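You operate a simulated robot arm through the tools that you are given. There is no shell and no other tool. Be economical: measure what you need, move in short steps, check, and stop when the job is done.

Carry out the task below with a simulated robot arm. There is one attempt and no reset: what you move stays moved.

JOB
Stand the white battery beside the yellow bulb. It goes on the side that lies toward x +1.0, y +0.0 (a direction in the base frame), with about 3 cm between them.

The check looks at the end state, three seconds after you hand in, the way a careful person would. Anything else that was tipped, shoved, dropped, spilled or broken makes it a failure.

ROBOT AND FRAMES
A 5-joint arm with a two-finger parallel gripper, fixed in place. Base frame: the origin is at the foot of the arm, x ahead of it, y to its left, z up; the work surface is at about z = 0. Lengths are in m, angles in rad, forces in N, time in s.
With the tool pointing down near the work surface it reaches from about 0.26 to 0.68 m from the base axis. Its first joint turns from -1.152 to 1.152 rad. The tool tilts only in the upright plane through the base axis and itself; it spins freely about its own axis. Payload 2.9 kg.
The tool frame sits at the grasp point between the pads (the TCP): z along the fingers, y along the line on which they close. The tips reach 0.03 m beyond it. The gripper opens to 0.11 m. The fingers are 0.02 m wide and 0.01 m thick; the gripper's body (0.048 by 0.112 m) begins 0.055 m behind the TCP.
Orientation is that of the tool frame in the base frame, as a unit quaternion [w, x, y, z]. With the fingers straight down and closing along the base's y, the tool's x points along the base's -x, its y along +y and its z along -z.

CONTROLS
- The arm moves only by the tool send_rows. Its argument "moves" is a list of rows, each a list of 5 numbers: the shift along the tool's x, y, z in units of 250 mm (1.0 is 250 mm), then the turn about the tool's z in units of 120 degrees (1.0 is 120 degrees), then the opening in per cent of the stroke, from 0 (shut) to 100 (fully open). In form: [[x, y, z, spin, jaw], ...]. A call has 1 to 20 rows; each row is the pose to reach, as a shift and turn from the pose commanded when the call began, along the tool's axes at that moment. A call with a number of a shift or a turn outside -1 to 1 is refused whole. A row lasts 0.2 s, in which the tool goes at most 0.05 m and 0.15 rad; a call with a longer step from one row to the next is refused whole, and so is a gripper value outside its range. A pose out of reach is approached as far as the arm can. The call stops where the force on the tool passes 40 N (or 10 N more than at its start, if that is more) or the arm is blocked; 0.2 s more then pass. The fingers move at their own pace (about 0.108 m/s each) and stop on an object; they squeeze with about 45 N. The grip force told is the motor's: it shows also when the fingers shut on nothing. Time passes only in rows, and 0.2 s behind the last, so rows that repeat a pose let the fingers close. The reply holds the time, the measured pose of the TCP, the force on the tool along the base axes, the opening and the grip force, in the units named above and with some noise.
- Cameras (640 x 400 px; columns grow to the right, rows downward): "scene" is fixed at [0.0442, -0.461, 0.5972]; the picture's right is [0.68, -0.73, 0.00], its down [-0.46, -0.43, -0.78] and it looks along [0.57, 0.53, -0.63] (base axes); focal length 353 px, centre (320, 200). "wrist" rides on the gripper at [-0.036, 0, -0.057] in the tool frame; the picture's right is [0.00, -1.00, 0.00], its down [0.97, 0.00, -0.24] and it looks along [0.24, 0.00, 0.97] (tool axes); focal length 218 px, centre (320, 200). There is no depth. A picture from a camera that has moved, and an enlarged one, comes with that camera's place and axes in the base frame and with its lens.
- capture(camera): a new picture of that camera. The clock stands still meanwhile.
- close_up(camera, box): a new picture of the part [left, top, right, bottom] of that camera's present view, enlarged. The clock stands still meanwhile.
- close_job(): hands the job in; it is judged then, once.

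Go step by step. Nothing tells you positions but the pictures and the camera data: compare them with the known pose of the tool, close in by small moves and look again before you grip or let go. The budget is 90 turns and 42 pictures, counting those below and the enlarged ones. Unless the task says otherwise, let go and move clear before handing in, and close with one line.

The tools are called after "Request:" as name(argument=value, ...) on one line, values as JSON. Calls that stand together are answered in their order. send_rows: Moves the arm, as the interface text tells. Its arguments: {"type":"object","properties":{"moves":{"type":"array"}},"required":["moves"]} The other tools are called the same way: capture (camera) takes a picture; close_up (camera, box) takes an enlarged picture of a part of a camera's view; close_job () hands the job in.

At the start:

```text
time_s: 0.0
eef_pos: [0.3996, -0.2095, 0.3464]
ee_rot: [0.0, 0.0, 1.0, 0.0]
ft_force: [0.4, 0.5, 0.1]
finger_gap: 0.11
finger_force: 0.0
```

scene: 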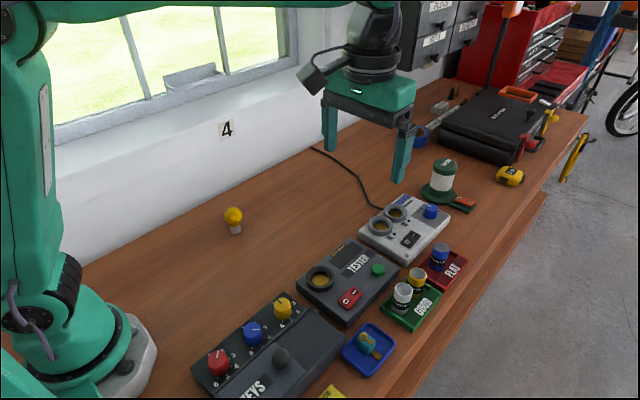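
wrist: 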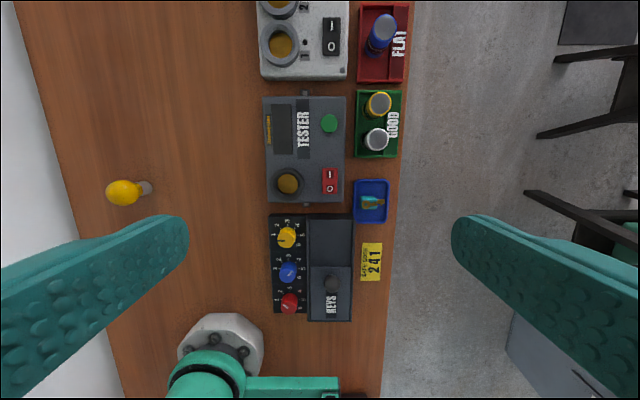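

The white battery stands in the green GOOD tray, next to a yellow one, and the bulb stands alone near the wall. I'll enlarge both for measurement.

Request:
close_up(camera="scene", box=[340, 220, 500, 340])

Request:
close_up(camera="scene", box=[193, 190, 273, 250])

Request:
close_up(camera="wrist", box=[320, 70, 440, 170])

```text
3.33 times, centred on (420, 280) of scene
camera zoom: at [0.0442, -0.461, 0.5972], right [0.68, -0.73, 0.0], down [-0.46, -0.43, -0.78], along [0.57, 0.53, -0.63], focal length 1176 px, centre (-13, -67)
```

zoom: 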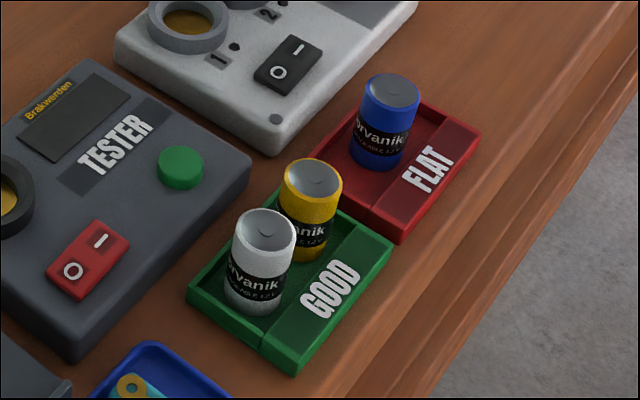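

```text
6.67 times, centred on (233, 220) of scene
camera zoom: at [0.0442, -0.461, 0.5972], right [0.68, -0.73, 0.0], down [-0.46, -0.43, -0.78], along [0.57, 0.53, -0.63], focal length 2353 px, centre (900, 67)
```

zoom: 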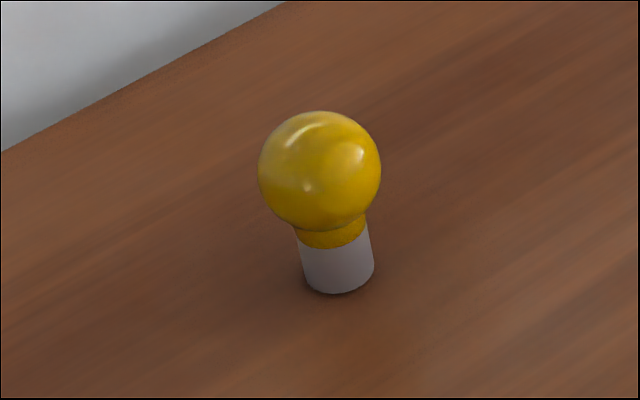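

```text
4.00 times, centred on (380, 120) of wrist
camera zoom: at [0.4375, -0.2104, 0.4031], right [0.0, -1.0, 0.0], down [-0.97, 0.0, 0.24], along [-0.24, 0.0, -0.97], focal length 873 px, centre (80, 520)
```

zoom: 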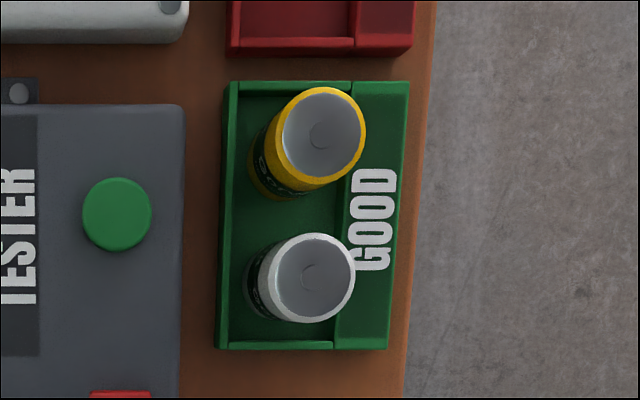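

White battery top is about (0.448, -0.299, 0.054), radius about 0.017; the bulb is near (0.36, 0.108). I'll move above the battery and look again.

Request:
send_rows(moves=[[-0.038, -0.071, 0.12, 0, 100], [-0.077, -0.142, 0.24, 0, 90], [-0.115, -0.214, 0.36, 0, 75], [-0.154, -0.285, 0.48, 0, 60], [-0.192, -0.356, 0.6, 0, 52], [-0.192, -0.356, 0.6, 0, 52]])

Request:
capture(camera="wrist")

```text
time_s: 1.4
eef_pos: [0.4457, -0.2967, 0.197]
ee_rot: [0.0, 0.0, 1.0, -0.001]
ft_force: [1.5, -0.3, 1.1]
finger_gap: 0.0572
finger_force: 0.0
```

```text
36 pictures are left
camera wrist: at [0.4836, -0.2966, 0.2545], right [0.0, -1.0, 0.0], down [-0.97, 0.0, 0.24], along [-0.24, 0.0, -0.97], focal length 218 px, centre (320, 200)
```

wrist: 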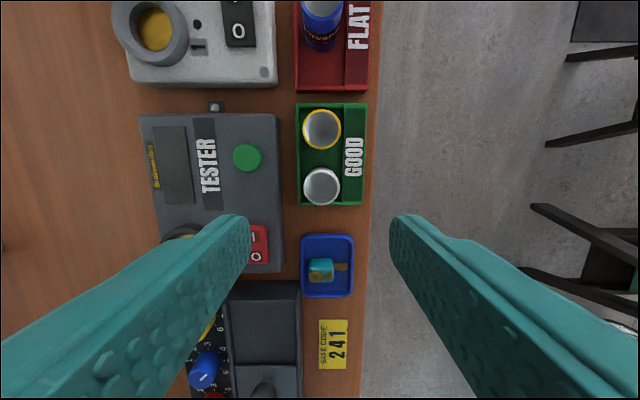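

The battery top reads (0.447, -0.2975), so the tool is nearly over it. I'll go partway down and check.

Request:
send_rows(moves=[[-0.003, 0, 0.13, 0, 47], [-0.003, 0, 0.26, 0, 47], [-0.003, 0, 0.388, 0, 47], [-0.003, 0, 0.388, 0, 47]])

Request:
capture(camera="wrist")

Request:
close_up(camera="scene", box=[340, 200, 500, 340])

```text
time_s: 2.4
eef_pos: [0.4474, -0.2969, 0.0986]
ee_rot: [0.001, 0.0, 1.0, 0.0]
ft_force: [0.9, -0.2, 0.1]
finger_gap: 0.0516
finger_force: 0.0
```

```text
35 pictures are left
camera wrist: at [0.486, -0.2969, 0.1551], right [0.0, -1.0, 0.0], down [-0.97, 0.0, 0.24], along [-0.24, 0.0, -0.97], focal length 218 px, centre (320, 200)
```

wrist: 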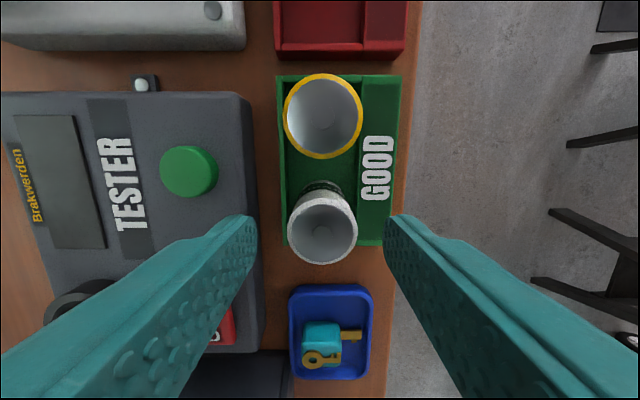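

```text
2.86 times, centred on (420, 270) of scene
camera zoom: at [0.0442, -0.461, 0.5972], right [0.68, -0.73, 0.0], down [-0.46, -0.43, -0.78], along [0.57, 0.53, -0.63], focal length 1008 px, centre (34, 0)
```

zoom: 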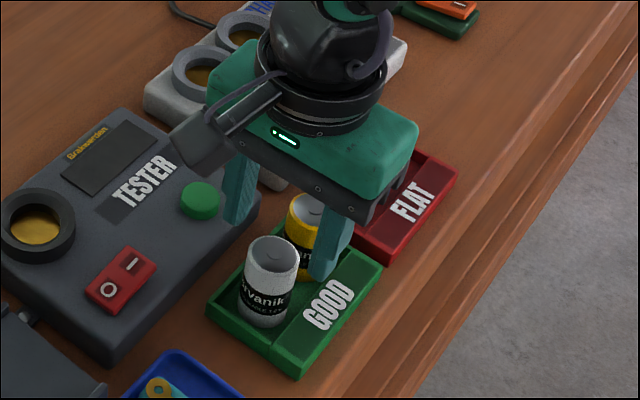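

The jaws straddle the battery well and clear the tester (edge near y = -0.25) and the tray wall. I'll descend so the tips stop at about z = 0.024, above the tray rim.

Request:
send_rows(moves=[[0.001, -0.004, 0.06, 0, 46], [0.001, -0.004, 0.12, 0, 46], [0.001, -0.004, 0.178, 0, 46], [0.001, -0.004, 0.178, 0, 46]])

Request:
close_up(camera="scene", box=[340, 200, 500, 340])

Request:
capture(camera="wrist")

```text
time_s: 3.4
eef_pos: [0.4497, -0.3012, 0.0568]
ee_rot: [0.0, 0.0, 1.0, 0.001]
ft_force: [0.5, 0.4, 0.6]
finger_gap: 0.0507
finger_force: 0.0
```

```text
2.86 times, centred on (420, 270) of scene
camera zoom: at [0.0442, -0.461, 0.5972], right [0.68, -0.73, 0.0], down [-0.46, -0.43, -0.78], along [0.57, 0.53, -0.63], focal length 1008 px, centre (34, 0)
```

zoom: 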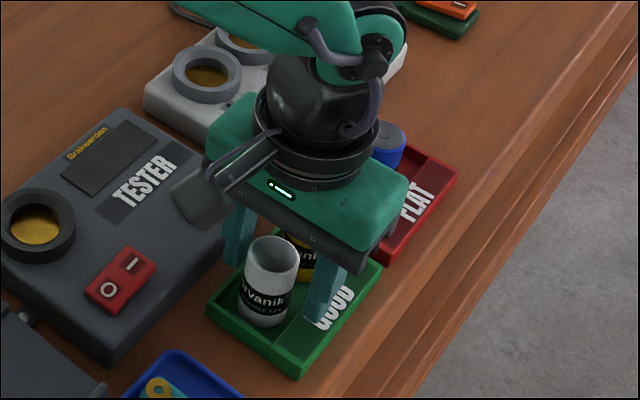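

```text
32 pictures are left
camera wrist: at [0.4876, -0.301, 0.1129], right [0.0, -1.0, 0.0], down [-0.97, 0.0, 0.24], along [-0.24, 0.0, -0.97], focal length 218 px, centre (320, 200)
```

wrist: 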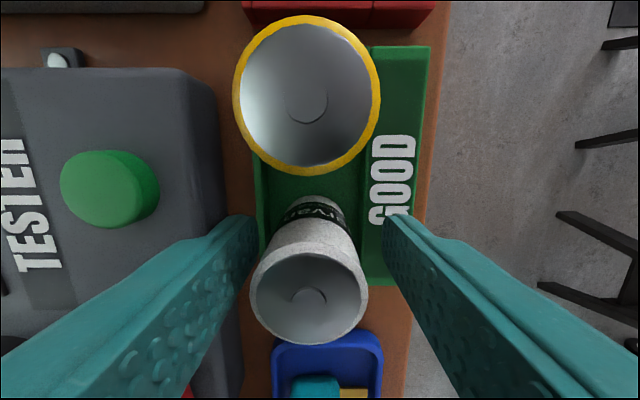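

The tool sits a few mm too far in +x and -y relative to the battery. I'll correct that, then close.

Request:
send_rows(moves=[[0.014, 0.01, 0.004, 0, 46], [0.014, 0.01, 0.004, 0, 46], [0.014, 0.01, 0.004, 0, 30], [0.014, 0.01, 0.004, 0, 20], [0.014, 0.01, 0.004, 0, 10], [0.014, 0.01, 0.004, 0, 10]])

Request:
capture(camera="wrist")

```text
time_s: 4.8
eef_pos: [0.4449, -0.2974, 0.0562]
ee_rot: [0.0, 0.0, 1.0, 0.0]
ft_force: [0.1, 0.4, 0.6]
finger_gap: 0.0319
finger_force: 45.1
```

```text
31 pictures are left
camera wrist: at [0.4837, -0.2974, 0.1122], right [0.0, -1.0, 0.0], down [-0.97, 0.0, 0.24], along [-0.24, 0.0, -0.97], focal length 218 px, centre (320, 200)
```

wrist: 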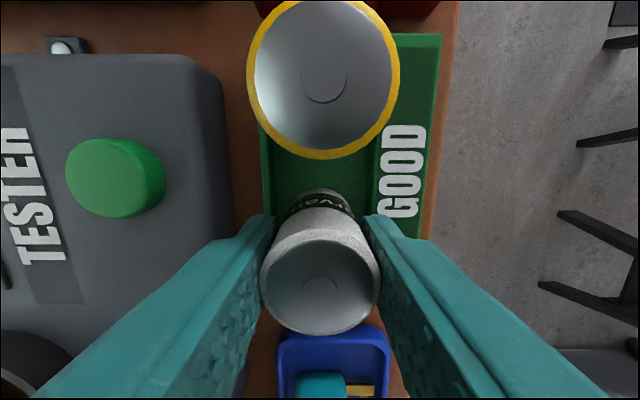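

The battery is held (diameter about 0.032). I'll lift it straight up.

Request:
send_rows(moves=[[0, 0, -0.04, 0, 10], [0, 0, -0.1, 0, 10], [0, 0, -0.22, 0, 10], [0, 0, -0.36, 0, 10], [0, 0, -0.5, 0, 10], [0, 0, -0.6, 0, 10], [0, 0, -0.6, 0, 10]])

Request:
capture(camera="scene")

```text
time_s: 6.4
eef_pos: [0.445, -0.2992, 0.2039]
ee_rot: [0.0, 0.0, 1.0, -0.001]
ft_force: [0.5, 0.1, -1.9]
finger_gap: 0.0318
finger_force: 44.8
```

```text
30 pictures are left
```

scene: 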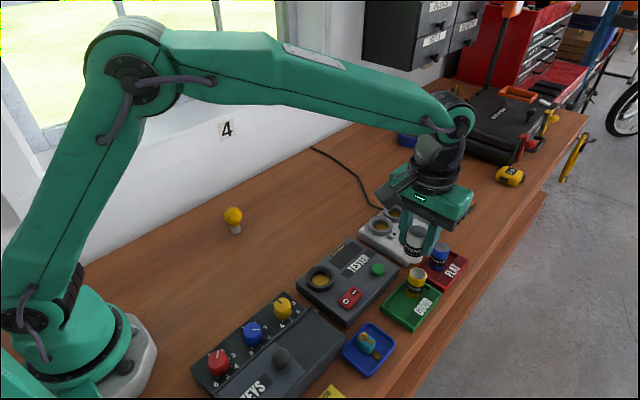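

The battery is up. I'll carry it at height toward the bulb.

Request:
send_rows(moves=[[0, 0.08, 0, 0, 10], [-0.01, 0.2, 0, 0, 10], [-0.02, 0.36, 0, 0, 10], [-0.03, 0.52, 0, 0, 10], [-0.03, 0.68, 0, 0, 10], [-0.03, 0.8, 0, 0, 10]])

Request:
send_rows(moves=[[0, 0.12, 0, 0, 10], [0, 0.28, 0, 0, 10], [0, 0.44, 0, 0, 10], [0, 0.6, 0, 0, 10], [0, 0.74, 0, 0, 10], [0, 0.82, 0, 0, 10], [0, 0.82, 0, 0, 10]])

Request:
capture(camera="wrist")

Request:
capture(camera="scene")

```text
time_s: 7.8
eef_pos: [0.4504, -0.0941, 0.2039]
ee_rot: [-0.001, 0.0, 1.0, 0.001]
ft_force: [0.3, 0.6, -2.7]
finger_gap: 0.0321
finger_force: 44.5
```

```text
time_s: 9.4
eef_pos: [0.4512, 0.1042, 0.2031]
ee_rot: [0.0, 0.0, 1.0, 0.0]
ft_force: [0.1, -0.6, -1.8]
finger_gap: 0.0319
finger_force: 45.3
```

```text
29 pictures are left
camera wrist: at [0.4888, 0.1048, 0.2602], right [0.0, -1.0, 0.0], down [-0.97, 0.0, 0.24], along [-0.24, 0.0, -0.97], focal length 218 px, centre (320, 200)
```

wrist: 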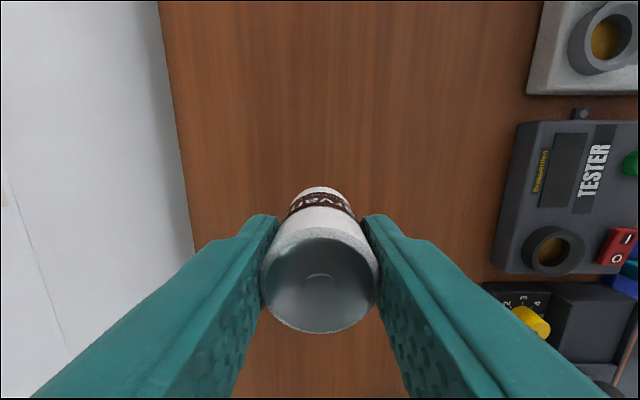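

```text
28 pictures are left
```

scene: 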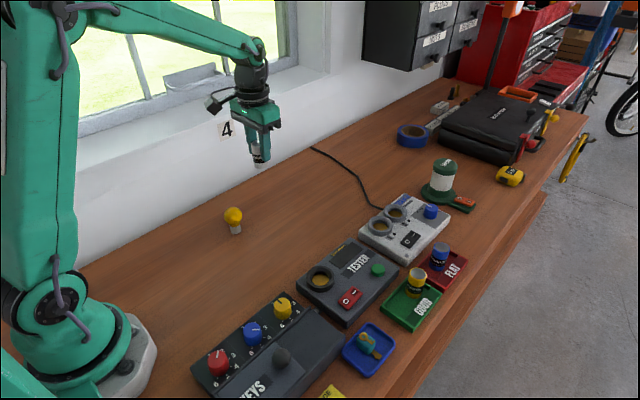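

The held battery hides the bulb from the wrist camera. I'll move back to view the bulb from above, staying high.

Request:
send_rows(moves=[[0.05, -0.1, 0, 0, 10], [0.18, -0.2, 0, 0, 10], [0.32, -0.256, 0, 0, 10], [0.46, -0.256, 0, 0, 10], [0.52, -0.256, 0, 0, 10], [0.52, -0.256, 0, 0, 10], [0.52, -0.256, 0, 0, 10]])

Request:
capture(camera="wrist")

```text
time_s: 11.0
eef_pos: [0.3221, 0.0418, 0.2072]
ee_rot: [0.0, 0.001, 1.0, -0.001]
ft_force: [0.7, -0.6, -1.4]
finger_gap: 0.0317
finger_force: 44.9
```

```text
27 pictures are left
camera wrist: at [0.3601, 0.0418, 0.2637], right [0.0, -1.0, 0.0], down [-0.97, 0.0, 0.24], along [-0.24, 0.0, -0.97], focal length 218 px, centre (320, 200)
```

wrist: 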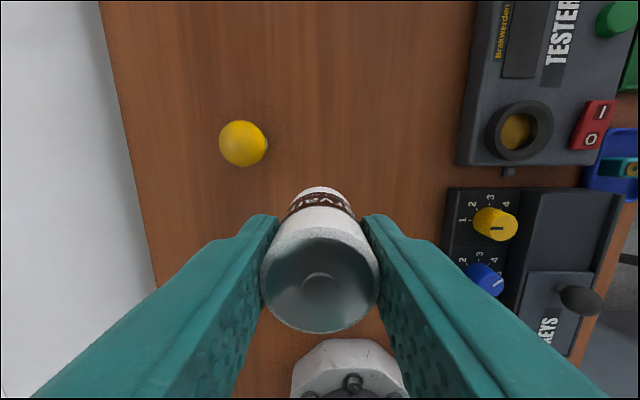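

The bulb's globe is at about (0.3625, 0.115), radius 0.022. So the battery should go to about (0.430, 0.115). I'll move over that spot and begin to descend.

Request:
send_rows(moves=[[-0.08, 0, 0, 0, 10], [-0.22, 0.04, 0, 0, 10], [-0.35, 0.12, 0, 0, 10], [-0.42, 0.22, 0, 0, 10], [-0.432, 0.293, 0, 0, 10], [-0.432, 0.293, 0, 0, 10], [-0.432, 0.293, 0, 0, 10]])

Request:
send_rows(moves=[[0, 0, 0.1, 0, 10], [0, 0, 0.24, 0, 10], [0, 0, 0.36, 0, 10], [0, 0, 0.45, 0, 10], [0, 0, 0.5, 0, 10], [0, 0, 0.5, 0, 10]])

Request:
close_up(camera="scene", box=[193, 140, 323, 240])

```text
time_s: 12.6
eef_pos: [0.4319, 0.1166, 0.2038]
ee_rot: [0.0, 0.0, 1.0, 0.0]
ft_force: [-0.3, -1.1, -2.4]
finger_gap: 0.0318
finger_force: 45.0
```

```text
time_s: 14.0
eef_pos: [0.4291, 0.118, 0.0783]
ee_rot: [0.0, -0.001, 1.0, -0.001]
ft_force: [0.7, 0.4, -1.7]
finger_gap: 0.032
finger_force: 44.9
```

```text
4.00 times, centred on (258, 190) of scene
camera zoom: at [0.0442, -0.461, 0.5972], right [0.68, -0.73, 0.0], down [-0.46, -0.43, -0.78], along [0.57, 0.53, -0.63], focal length 1412 px, centre (568, 240)
```

zoom: 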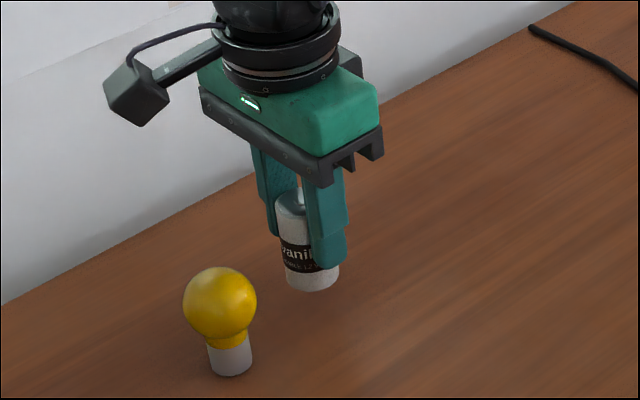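

The battery hangs to the +x side of the bulb, aligned. I'll lower it close to the surface.

Request:
send_rows(moves=[[0, 0, 0.03, 0, 10], [0, 0, 0.06, 0, 10], [0, 0, 0.08, 0, 10], [0, 0, 0.088, 0, 10], [0, 0, 0.088, 0, 10]])

Request:
close_up(camera="scene", box=[213, 170, 293, 240])

```text
time_s: 15.2
eef_pos: [0.4292, 0.1161, 0.0558]
ee_rot: [0.0, 0.001, 1.0, 0.0]
ft_force: [0.1, -0.2, -1.2]
finger_gap: 0.032
finger_force: 45.2
```

```text
5.71 times, centred on (253, 205) of scene
camera zoom: at [0.0442, -0.461, 0.5972], right [0.68, -0.73, 0.0], down [-0.46, -0.43, -0.78], along [0.57, 0.53, -0.63], focal length 2017 px, centre (703, 171)
```

zoom: 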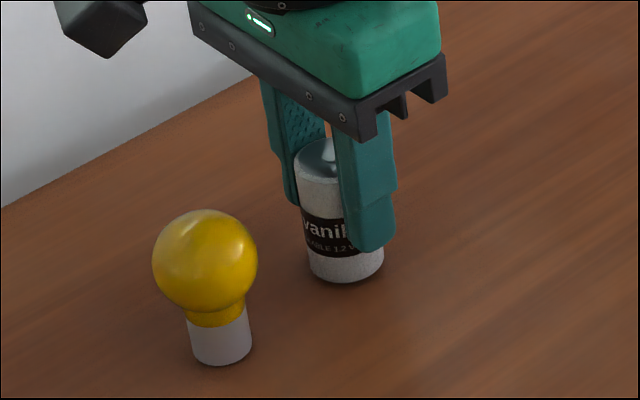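

Bulb-to-battery offset on the surface is about (0.066, -0.001), a gap of about 3 cm. I'll lower it in fine steps to contact.

Request:
send_rows(moves=[[0, 0, 0.003, 0, 10], [0, 0, 0.006, 0, 10], [0, 0, 0.006, 0, 10]])

Request:
send_rows(moves=[[0, 0, 0.003, 0, 10], [0, 0, 0.003, 0, 10]])

Request:
send_rows(moves=[[0, 0, 0.003, 0, 10], [0, 0, 0.003, 0, 10]])

```text
time_s: 16.0
eef_pos: [0.43, 0.1164, 0.0549]
ee_rot: [0.0, 0.0, 1.0, 0.0]
ft_force: [0.8, -0.2, -1.5]
finger_gap: 0.0321
finger_force: 45.1
```

```text
time_s: 16.6
eef_pos: [0.4305, 0.118, 0.0537]
ee_rot: [-0.001, 0.0, 1.0, 0.0]
ft_force: [-0.2, -0.1, -1.2]
finger_gap: 0.0325
finger_force: 44.5
```

```text
time_s: 17.2
eef_pos: [0.4289, 0.1177, 0.0533]
ee_rot: [0.0, 0.0, 1.0, 0.0]
ft_force: [0.0, 0.1, -2.1]
finger_gap: 0.032
finger_force: 45.3
```

No contact yet, so I'll keep lowering by under 1 mm at a time.

Request:
send_rows(moves=[[0, 0, 0.003, 0, 10], [0, 0, 0.003, 0, 10]])

Request:
send_rows(moves=[[0, 0, 0.003, 0, 10], [0, 0, 0.003, 0, 10]])

Request:
close_up(camera="scene", box=[213, 170, 293, 240])

```text
time_s: 17.8
eef_pos: [0.4303, 0.1181, 0.0522]
ee_rot: [0.0, -0.001, 1.0, -0.001]
ft_force: [0.2, -0.4, -0.6]
finger_gap: 0.032
finger_force: 45.5
```

```text
time_s: 18.4
eef_pos: [0.4305, 0.1156, 0.0519]
ee_rot: [0.001, 0.0, 1.0, 0.0]
ft_force: [0.2, -0.8, -1.0]
finger_gap: 0.0321
finger_force: 45.1
```

```text
5.71 times, centred on (253, 205) of scene
camera zoom: at [0.0442, -0.461, 0.5972], right [0.68, -0.73, 0.0], down [-0.46, -0.43, -0.78], along [0.57, 0.53, -0.63], focal length 2017 px, centre (703, 171)
```

zoom: 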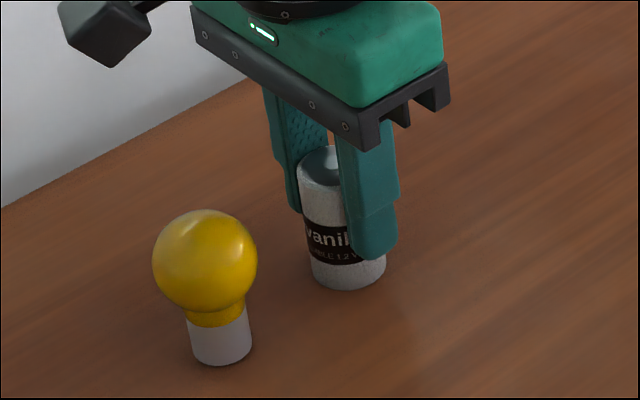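

Still no upward force, so I'll continue in small steps.

Request:
send_rows(moves=[[0, 0, 0.003, 0, 10], [0, 0, 0.003, 0, 10]])

Request:
send_rows(moves=[[0, 0, 0.003, 0, 10], [0, 0, 0.003, 0, 10]])

Request:
send_rows(moves=[[0, 0, 0.002, 0, 10], [0, 0, 0.002, 0, 10]])

```text
time_s: 19.0
eef_pos: [0.4313, 0.1173, 0.0511]
ee_rot: [0.0, -0.001, 1.0, 0.0]
ft_force: [-3.1, 2.4, 10.2]
finger_gap: 0.032
finger_force: 44.9
```

```text
time_s: 19.6
eef_pos: [0.4302, 0.1158, 0.0502]
ee_rot: [0.001, -0.001, 1.0, 0.0]
ft_force: [-9.1, -2.5, 26.2]
finger_gap: 0.0319
finger_force: 45.1
```

```text
time_s: 20.2
eef_pos: [0.4314, 0.1159, 0.0493]
ee_rot: [0.001, 0.0, 1.0, 0.0]
ft_force: [-2.7, -8.5, 25.7]
finger_gap: 0.032
finger_force: 44.8
```

Contact is firm. I'll back off slightly to relieve the push, then open gently.

Request:
send_rows(moves=[[0, 0, -0.004, 0, 10], [0, 0, -0.005, 0, 10], [0, 0, -0.005, 0, 10]])

Request:
close_up(camera="scene", box=[213, 170, 293, 240])

```text
time_s: 21.0
eef_pos: [0.4288, 0.1163, 0.0494]
ee_rot: [-0.002, -0.001, 1.0, 0.0]
ft_force: [0.8, 2.1, -1.3]
finger_gap: 0.0321
finger_force: 45.3
```

```text
5.71 times, centred on (253, 205) of scene
camera zoom: at [0.0442, -0.461, 0.5972], right [0.68, -0.73, 0.0], down [-0.46, -0.43, -0.78], along [0.57, 0.53, -0.63], focal length 2017 px, centre (703, 171)
```

zoom: 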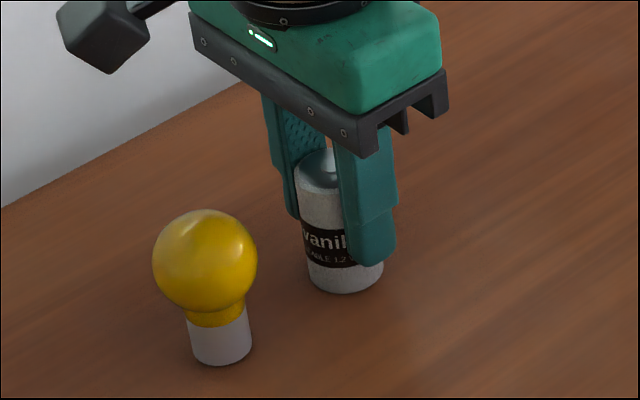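

The battery stands upright on the surface. I'll open the jaws gently.

Request:
send_rows(moves=[[0, 0, 0, 0, 30], [0, 0, 0, 0, 33], [0, 0, 0, 0, 38], [0, 0, 0, 0, 44], [0, 0, 0, 0, 48], [0, 0, 0, 0, 48]])

Request:
capture(camera="wrist")

```text
time_s: 22.4
eef_pos: [0.4285, 0.1161, 0.0508]
ee_rot: [-0.001, 0.0, 1.0, 0.0]
ft_force: [-0.2, 0.7, -0.4]
finger_gap: 0.0527
finger_force: 0.1
```

```text
22 pictures are left
camera wrist: at [0.4674, 0.1161, 0.1077], right [0.0, -1.0, 0.0], down [-0.97, 0.0, 0.24], along [-0.24, 0.0, -0.97], focal length 218 px, centre (320, 200)
```

wrist: 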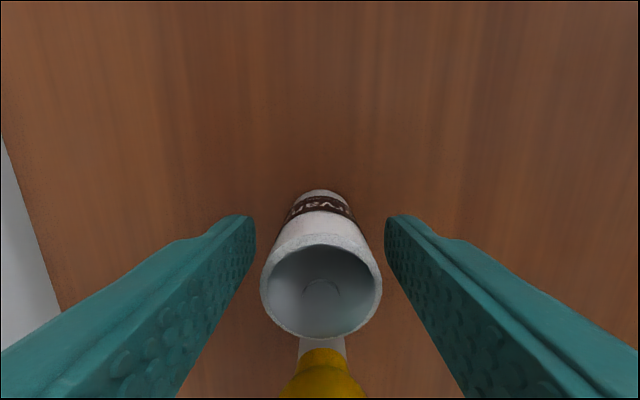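

Released, with both jaws clear and the bulb in line behind it. I'll raise the tool straight up and verify from above.

Request:
send_rows(moves=[[0, 0, -0.05, 0, 48], [0, 0, -0.15, 0, 48], [0, 0, -0.3, 0, 48], [0, 0, -0.46, 0, 48], [0, 0, -0.62, 0, 48], [0.04, -0.12, -0.7, 0, 48], [0.08, -0.24, -0.75, 0, 48], [0.1, -0.3, -0.75, 0, 48], [0.1, -0.3, -0.75, 0, 48]])

Request:
capture(camera="wrist")

Request:
capture(camera="scene")

```text
time_s: 24.4
eef_pos: [0.4051, 0.0408, 0.239]
ee_rot: [0.0, 0.001, 1.0, 0.0]
ft_force: [0.3, -0.8, -0.1]
finger_gap: 0.0528
finger_force: 0.0
```

```text
21 pictures are left
camera wrist: at [0.4427, 0.0407, 0.295], right [0.0, -1.0, 0.0], down [-0.97, 0.0, 0.24], along [-0.24, 0.0, -0.97], focal length 218 px, centre (320, 200)
```

wrist: 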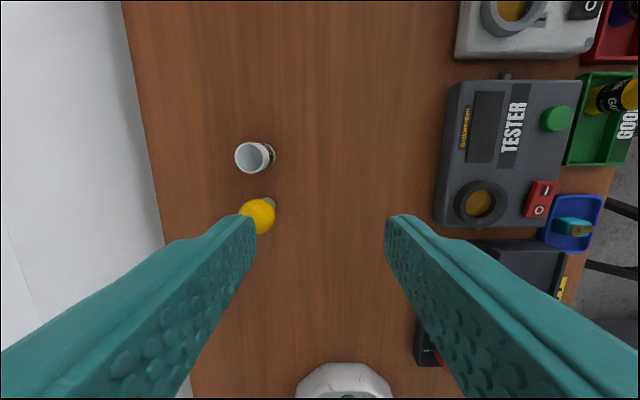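

```text
20 pictures are left
```

scene: 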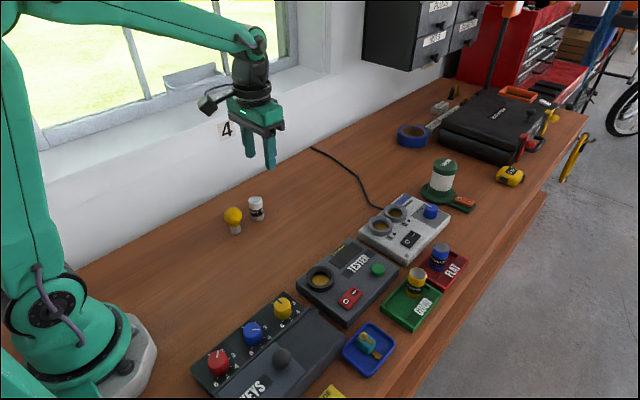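

The battery stands upright at (0.430, 0.116) and the bulb at (0.361, 0.116), so the gap is about 3 cm toward +x. Everything else is undisturbed and the arm is clear, so I'm handing in.

Request:
close_job()

```text
The job is handed in.
```

The white battery is standing upright beside the yellow bulb, on its +x side, with a gap of about 3 cm, and nothing else was moved.
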